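You operate a simulated robot arm through the tools that you are given. There is no shell and no other tool. Be economical: measure what you need, move in short steps, check, and stop when the job is done.

You are at the controls of a simulated robot arm. One attempt, no reset.

TASK
Take the orange rag and put it on top of the protective film with the yellow tab.

The check looks at the end state, three seconds after you hand in, the way a careful person would. Anything else that was tipped, shoved, dropped, spilled or broken makes it a failure.

THE ROBOT
A 6-joint arm with a two-finger parallel gripper, fixed in place. Base frame: the origin is at the foot of the arm, x ahead of it, y to its left, z up; the work surface is at about z = 0. Readings come in mm, degrees, newtons and seconds.
With the tool pointing down near the work surface it reaches from about 140 to 580 mm from the base axis. Its first joint turns from -66.0 to 66.0 degrees. Payload 2.1 kg.
The TCP is the grasp point between the finger pads, 30 mm short of the fingertips. In the tool frame z runs along the fingers and y along their closing line. Largest opening 94 mm; finger width 28, thickness 10; the body of the gripper, 50 by 96 mm, starts 55 mm behind the TCP.
Orientation is that of the tool frame in the base frame, as a unit quaternion [w, x, y, z]. With the fingers straight down and closing along the base's y, the tool's x points along the base's -x, its y along +y and its z along -z.

THE INTERFACE
- The arm moves only by the tool jog_arm. Its argument "motion" is a list of rows, each an object (a shift or turn left out is 0, a gripper value left out holds the last) with "dp": the shift along the base's x, y, z in mm, a list of three; "turn": the turn, a rotation vector about the base's x, y, z in degrees, a list of three; "claw": the closure in counts, from 0 (fully open) to 255 (shut). In form: [{"dp": [tx, ty, tz], "turn": [rx, ry, rz], "claw": claw}, ...]. A call has 1 to 20 rows; each row shifts and turns the commanded pose from where the row before left it. Rows are played at 5 a second. More than 50 mm and 8.6 degrees between two rows, or a gripper value outside its range, and nothing of the call is played. Where a pose cannot be reached the arm comes as near as it can. A force on the tool above 40 N (or 10 N above the force at the start of the call, whichever is more), or a blocked arm, ends the call early, and 0.2 s more pass. The fingers move at their own pace (about 72 mm/s each) and stop on an object; they squeeze with about 26 N. The grip force told is the motor's: it shows also when the fingers shut on nothing. Time passes only in rows, and 0.2 s behind the last, so rows that do not move let the fingers close. The reply holds the time, the measured pose of the TCP, the force on the tool along the base axes, the opening and the grip force, in the units named above and with some noise.
- Cameras (640 x 400 px; columns grow to the right, rows downward): "scene" is fixed at [52.6, -364, 502.1]; the picture's right is [0.82, -0.58, 0.00], its down [-0.23, -0.33, -0.91] and it looks along [0.53, 0.75, -0.41] (base axes); focal length 365 px, centre (320, 200). "wrist" rides on the gripper at [76, 14, -102] in the tool frame; the picture's right is [-0.18, 0.98, 0.00], its down [-0.75, -0.14, -0.64] and it looks along [-0.63, -0.12, 0.77] (tool axes); focal length 243 px, centre (320, 200). There is no depth. A picture from a camera that has moved, and an enlarged one, comes with that camera's place and axes in the base frame and with its lens.
- capture(camera): a new picture of that camera. It takes no simulated time.
- inspect(camera, box): a new picture of the part [left, top, right, bottom] of that camera's present view, enlarged. It takes no simulated time.
- sign_off(): hands the job in; it is judged then, once.

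Work in short steps. Places have to be worked out from the pictures, the camera data and where the tool is seen: move nearer, look again, correct. Check each grasp and each placing, and mend what went wrong. You have 90 turns and 38 pictures in all, those below and enlarged ones among them. Open the gripper and draw the arm clear of the work before you hand the job in, unless the task says otherwise; then end with one line.

The tools are called after "Request:" by a JSON object that holds its "op" and its "data". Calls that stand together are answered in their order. jog_arm: Moves the arm, as the interface text tells. Its arguments: {"type":"object","properties":{"motion":{"type":"array","items":{"type":"object","properties":{"dp":{"type":"array","items":{"type":"number"}},"turn":{"type":"array","items":{"type":"number"}},"claw":{"type":"number"}}}}},"required":["motion"]} The other tools are called the same way: capture (camera) takes a picture; inspect (camera, box) takes an enlarged picture of a part of a camera's view; sign_off () hands the job in.

At the start:

```text
clock: 0.0
position: [342.7, 179.5, 313.6]
orientation: [0.001, 0.0, 1.0, 0.0]
contact_force: [-0.5, 0.0, 0.2]
opening: 94.3
finger_force: 0.0
```

scene: 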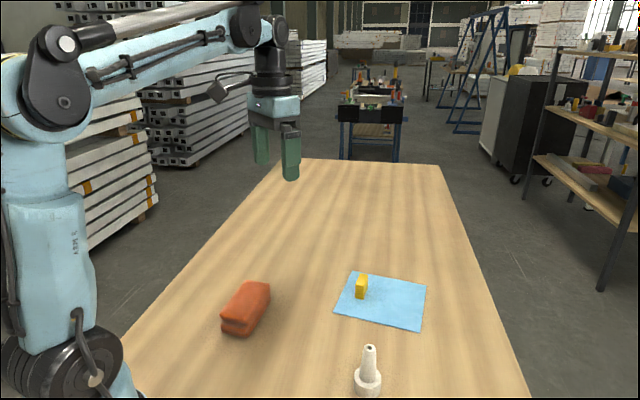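
wrist: 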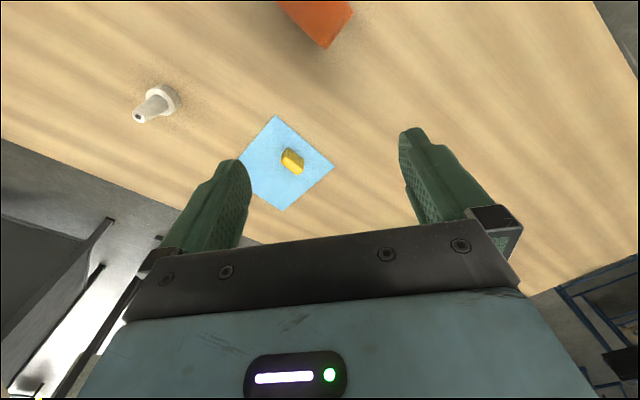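

The rag appears near (263,183) and the film near (520,67). I'll look closer at both.

Request:
{"op": "inspect", "data": {"camera": "scene", "box": [200, 260, 300, 350]}}

Request:
{"op": "inspect", "data": {"camera": "scene", "box": [320, 255, 440, 345]}}

```text
4.44 times, centred on (250, 305) of scene
camera zoom: at [52.6, -364.0, 502.1], right [0.82, -0.58, 0.0], down [-0.23, -0.33, -0.91], along [0.53, 0.75, -0.41], focal length 1621 px, centre (631, -267)
```

zoom: 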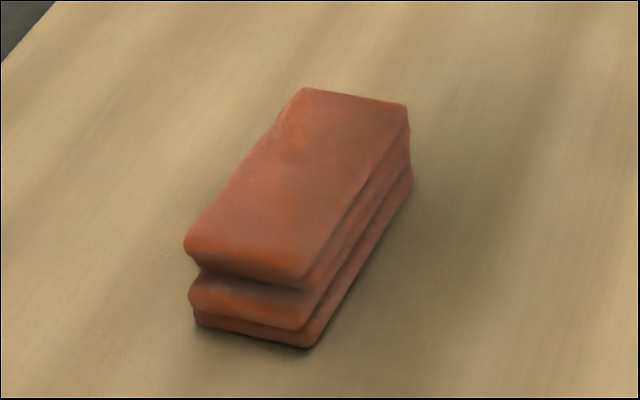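

```text
4.44 times, centred on (380, 300) of scene
camera zoom: at [52.6, -364.0, 502.1], right [0.82, -0.58, 0.0], down [-0.23, -0.33, -0.91], along [0.53, 0.75, -0.41], focal length 1621 px, centre (53, -244)
```

zoom: 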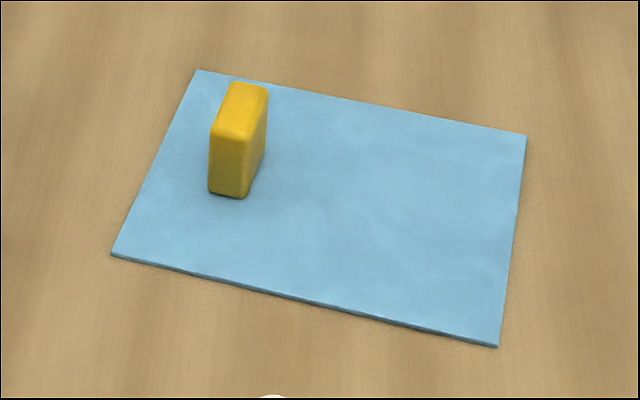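

The rag is about 108×52×33 mm, centred at (264,181), with its long axis about 39° from x. The film's free area is on the side away from the tab. I'm moving above the rag with the gripper turned to match.

Request:
{"op": "jog_arm", "data": {"motion": [{"dp": [-15.6, 0.4, -34], "turn": [0, 0, 7.8], "claw": 0}, {"dp": [-15.6, 0.4, -34], "turn": [0, 0, 7.8]}, {"dp": [-15.6, 0.4, -34], "turn": [0, 0, 7.8]}, {"dp": [-15.6, 0.4, -34], "turn": [0, 0, 7.8]}, {"dp": [-15.6, 0.4, -34], "turn": [0, 0, 7.8]}, {}, {}]}}

Request:
{"op": "capture", "data": {"camera": "wrist"}}

Request:
{"op": "capture", "data": {"camera": "scene"}}

```text
clock: 1.6
position: [266.9, 182.7, 142.1]
orientation: [0.0, -0.333, 0.943, 0.0]
contact_force: [0.1, 0.2, -0.1]
opening: 94.1
finger_force: 0.1
```

```text
33 pictures are left
camera wrist: at [198.8, 145.2, 246.3], right [-0.48, 0.88, 0.0], down [0.67, 0.36, 0.64], along [0.56, 0.31, -0.77], focal length 243 px, centre (320, 200)
```

wrist: 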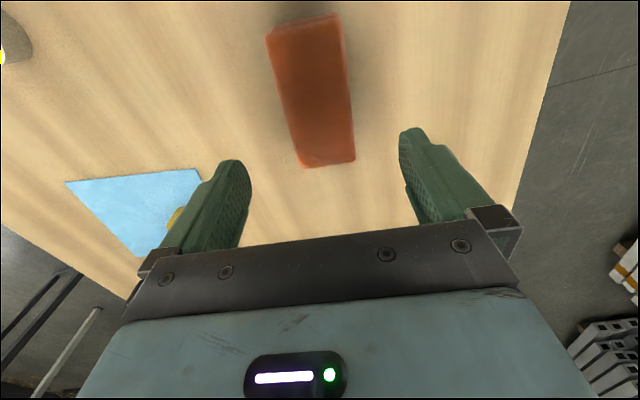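

```text
32 pictures are left
```

scene: 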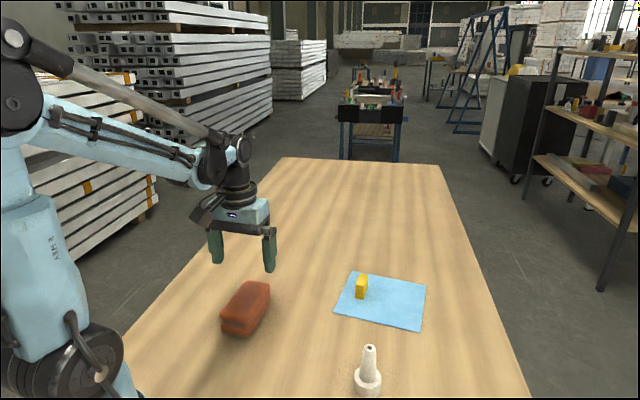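

Wrist corner estimates agree: the rag centre is about (263,180) and its yaw 39°. I'm descending over it with fingers open.

Request:
{"op": "jog_arm", "data": {"motion": [{"dp": [-3, -2, -30]}, {"dp": [0, 0, -30]}, {"dp": [0, 0, -25]}, {"dp": [0, 0, -15]}, {"dp": [0, 0, -6]}, {}, {}]}}

Request:
{"op": "capture", "data": {"camera": "wrist"}}

Request:
{"op": "inspect", "data": {"camera": "scene", "box": [180, 210, 340, 350]}}

```text
clock: 3.2
position: [260.8, 179.3, 38.9]
orientation: [0.0, -0.334, 0.943, 0.0]
contact_force: [0.9, -0.2, -0.4]
opening: 94.0
finger_force: 0.1
```

```text
31 pictures are left
camera wrist: at [193.2, 142.0, 142.1], right [-0.48, 0.88, 0.0], down [0.67, 0.36, 0.64], along [0.57, 0.31, -0.77], focal length 243 px, centre (320, 200)
```

wrist: 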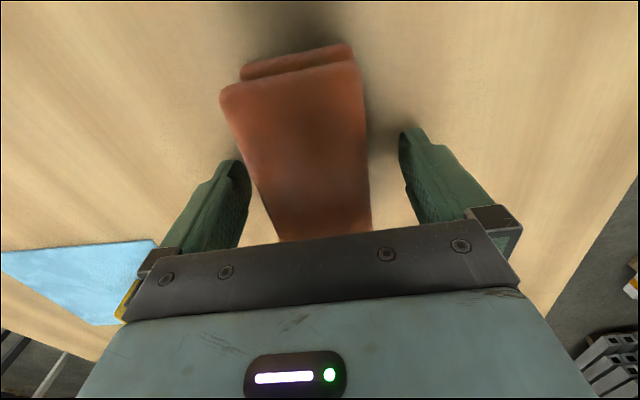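

```text
2.86 times, centred on (260, 280) of scene
camera zoom: at [52.6, -364.0, 502.1], right [0.82, -0.58, 0.0], down [-0.23, -0.33, -0.91], along [0.53, 0.75, -0.41], focal length 1042 px, centre (491, -29)
```

zoom: 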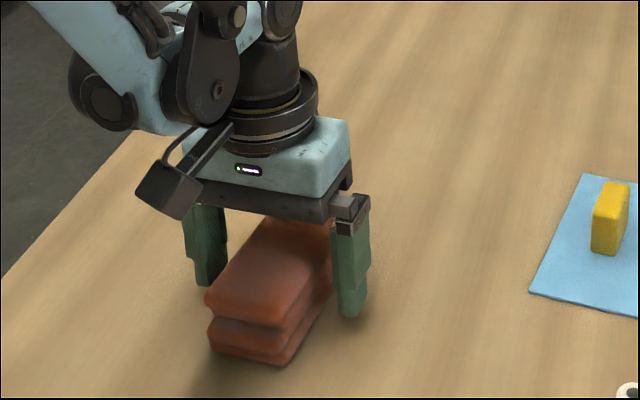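

The fingers straddle the rag with their tips about 9 mm above the table. I'm lowering slightly and closing.

Request:
{"op": "jog_arm", "data": {"motion": [{"dp": [1, 0.5, -4]}, {"claw": 100}, {"claw": 180}, {"claw": 255}, {}, {}, {}]}}

Request:
{"op": "inspect", "data": {"camera": "scene", "box": [180, 210, 340, 350]}}

```text
clock: 4.8
position: [262.9, 180.7, 33.8]
orientation: [0.001, -0.334, 0.943, 0.0]
contact_force: [0.8, -1.5, -0.9]
opening: 59.7
finger_force: 26.1
```

```text
2.86 times, centred on (260, 280) of scene
camera zoom: at [52.6, -364.0, 502.1], right [0.82, -0.58, 0.0], down [-0.23, -0.33, -0.91], along [0.53, 0.75, -0.41], focal length 1042 px, centre (491, -29)
```

zoom: 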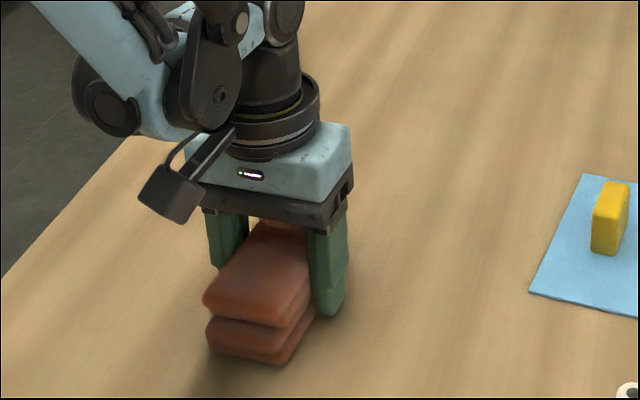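

It's held at 59.7 mm opening with 26 N. I'm lifting and checking.

Request:
{"op": "jog_arm", "data": {"motion": [{"dp": [0, 0, 10]}, {"dp": [0, 0, 20]}, {"dp": [0, 0, 30]}, {"dp": [0, 0, 30]}, {"dp": [0, 0, 20]}, {}]}}

Request:
{"op": "capture", "data": {"camera": "scene"}}

```text
clock: 6.2
position: [264.0, 178.7, 144.0]
orientation: [0.0, -0.334, 0.942, 0.001]
contact_force: [0.5, 0.4, -0.8]
opening: 59.7
finger_force: 25.8
```

```text
28 pictures are left
```

scene: 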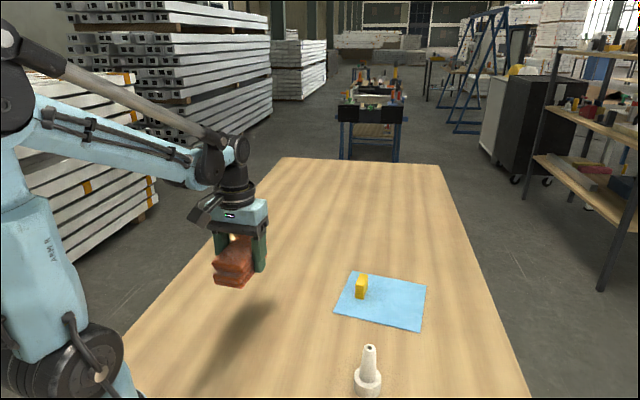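

The rag is lifted securely. I'm carrying it over the free part of the film, around (538,41), staying high above the tab and well away from the bottle.

Request:
{"op": "jog_arm", "data": {"motion": [{"dp": [27.4, -13.8, 0], "turn": [0, 0, -0.4]}, {"dp": [27.4, -13.8, 0], "turn": [0, 0, -0.4]}, {"dp": [27.4, -13.8, 0], "turn": [0, 0, -0.4]}, {"dp": [27.4, -13.8, 0], "turn": [0, 0, -0.4]}, {"dp": [27.4, -13.8, 0], "turn": [0, 0, -0.4]}, {"dp": [27.4, -13.8, 0], "turn": [0, 0, -0.4]}, {"dp": [27.4, -13.8, 0], "turn": [0, 0, -0.4]}, {"dp": [27.4, -13.8, 0], "turn": [0, 0, -0.4]}, {"dp": [27.4, -13.8, 0], "turn": [0, 0, -0.4]}, {"dp": [27.4, -13.8, 0], "turn": [0, 0, -0.4]}, {}, {}]}}

Request:
{"op": "capture", "data": {"camera": "scene"}}

Request:
{"op": "capture", "data": {"camera": "wrist"}}

```text
clock: 8.8
position: [538.4, 42.4, 144.2]
orientation: [0.0, -0.301, 0.954, 0.0]
contact_force: [0.5, 0.4, -0.1]
opening: 59.7
finger_force: 26.3
```

```text
27 pictures are left
```

scene: 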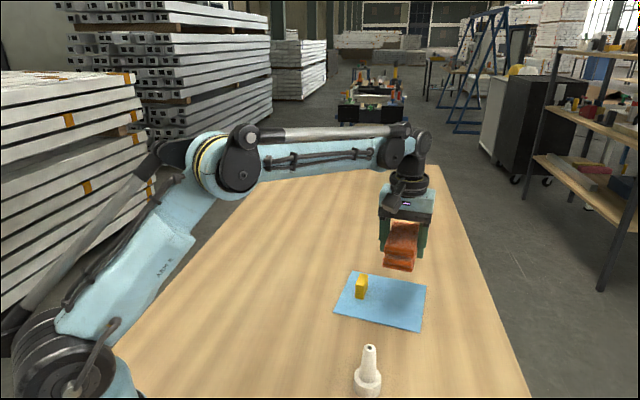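

```text
26 pictures are left
camera wrist: at [466.2, 11.0, 248.5], right [-0.41, 0.91, 0.0], down [0.7, 0.32, 0.64], along [0.59, 0.27, -0.77], focal length 243 px, centre (320, 200)
```

wrist: 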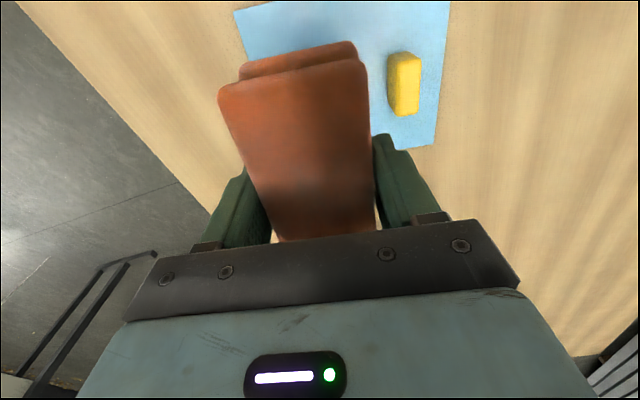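

Film corners and the tab check out: the tab edge is about 40 mm from the finger side. I'm descending to just above the film.

Request:
{"op": "jog_arm", "data": {"motion": [{"dp": [0, -1, -30]}, {"dp": [0, 0, -30]}, {"dp": [0, 0, -22]}, {"dp": [0, 0, -12]}, {"dp": [0, 0, -6]}, {}, {}]}}

Request:
{"op": "inspect", "data": {"camera": "scene", "box": [310, 200, 470, 350]}}

```text
clock: 10.4
position: [537.1, 41.3, 43.2]
orientation: [0.001, -0.301, 0.954, 0.0]
contact_force: [0.4, -0.9, -1.3]
opening: 59.9
finger_force: 25.9
```

```text
2.67 times, centred on (390, 275) of scene
camera zoom: at [52.6, -364.0, 502.1], right [0.82, -0.58, 0.0], down [-0.23, -0.33, -0.91], along [0.53, 0.75, -0.41], focal length 972 px, centre (133, 0)
```

zoom: 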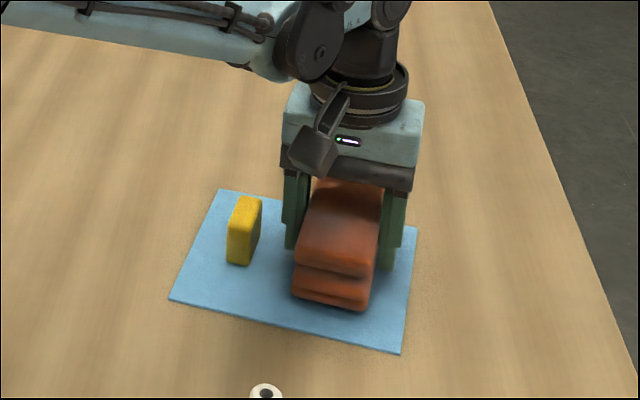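

Well placed, a few mm above the film. I'm lowering slowly to contact.

Request:
{"op": "jog_arm", "data": {"motion": [{"dp": [0, 0, -2]}, {"dp": [0, 0, -2]}, {"dp": [0, 0, -2]}, {}]}}

```text
clock: 11.4
position: [535.8, 41.7, 38.0]
orientation: [0.001, -0.301, 0.954, 0.0]
contact_force: [0.3, 0.1, -1.5]
opening: 59.6
finger_force: 26.2
```

No contact is registered yet, so I'm going slightly lower and then releasing gently.

Request:
{"op": "jog_arm", "data": {"motion": [{"dp": [0, 0, -1]}, {"dp": [0, 0, -1]}, {}, {"claw": 80}, {"claw": 50}, {"claw": 30}, {}, {}]}}

Request:
{"op": "inspect", "data": {"camera": "scene", "box": [310, 200, 470, 350]}}

Request:
{"op": "capture", "data": {"camera": "wrist"}}

```text
clock: 13.2
position: [536.0, 42.2, 35.7]
orientation: [0.0, -0.3, 0.954, 0.0]
contact_force: [0.2, -1.1, -0.5]
opening: 82.9
finger_force: 0.0
```

```text
2.67 times, centred on (390, 275) of scene
camera zoom: at [52.6, -364.0, 502.1], right [0.82, -0.58, 0.0], down [-0.23, -0.33, -0.91], along [0.53, 0.75, -0.41], focal length 972 px, centre (133, 0)
```

zoom: 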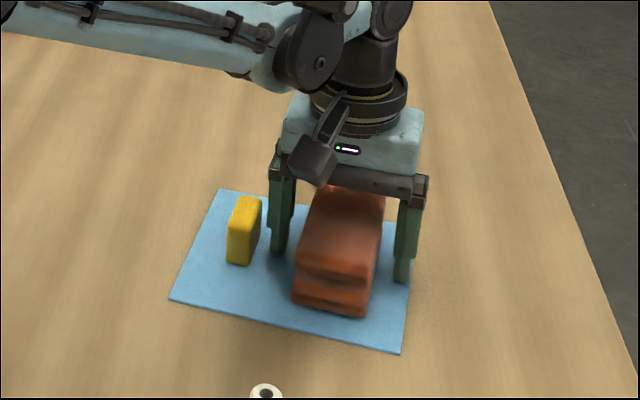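

```text
23 pictures are left
camera wrist: at [465.7, 9.5, 140.0], right [-0.41, 0.91, 0.0], down [0.7, 0.32, 0.64], along [0.59, 0.27, -0.77], focal length 243 px, centre (320, 200)
```

wrist: 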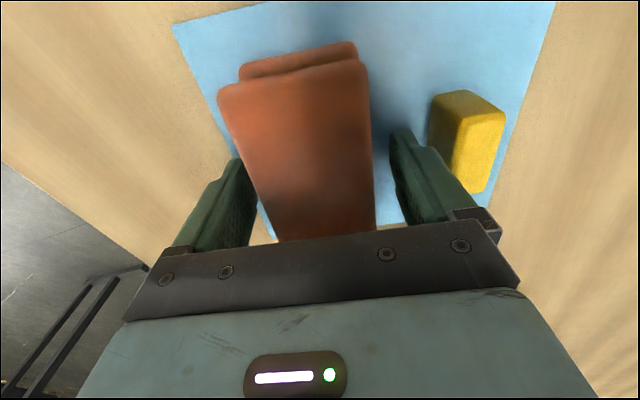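

Released; the rag rests on the film clear of the tab. I'm rising straight up and then backing away.

Request:
{"op": "jog_arm", "data": {"motion": [{"dp": [0, 0, 10]}, {"dp": [0, 0, 25]}, {"dp": [0, 0, 35]}, {"dp": [0, 0, 35]}, {"dp": [0, 0, 35]}, {"dp": [-30, 10, 25]}, {"dp": [-40, 15, 15]}, {"dp": [-40, 15, 15]}, {"dp": [-40, 15, 0]}, {}, {}]}}

Request:
{"op": "capture", "data": {"camera": "scene"}}

Request:
{"op": "inspect", "data": {"camera": "scene", "box": [310, 230, 450, 350]}}

```text
clock: 15.6
position: [386.7, 92.8, 231.7]
orientation: [0.0, -0.301, 0.954, 0.0]
contact_force: [0.0, 0.1, 0.9]
opening: 83.0
finger_force: 0.0
```

```text
22 pictures are left
```

scene: 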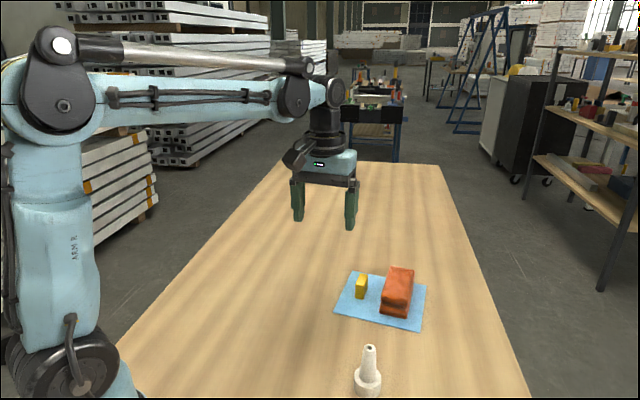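

```text
3.33 times, centred on (380, 290) of scene
camera zoom: at [52.6, -364.0, 502.1], right [0.82, -0.58, 0.0], down [-0.23, -0.33, -0.91], along [0.53, 0.75, -0.41], focal length 1216 px, centre (120, -100)
```

zoom: 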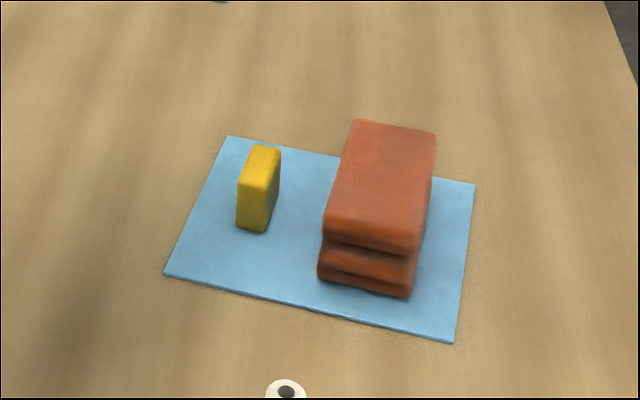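

The rag lies fully on the film, the tab and bottle are undisturbed, and the arm is clear. I'm handing in.

Request:
{"op": "sign_off", "data": {}}

```text
The job is handed in.
```

The orange rag is on top of the protective film, beside the yellow tab. The tab and the bottle were not disturbed, and the arm is clear with the gripper open.
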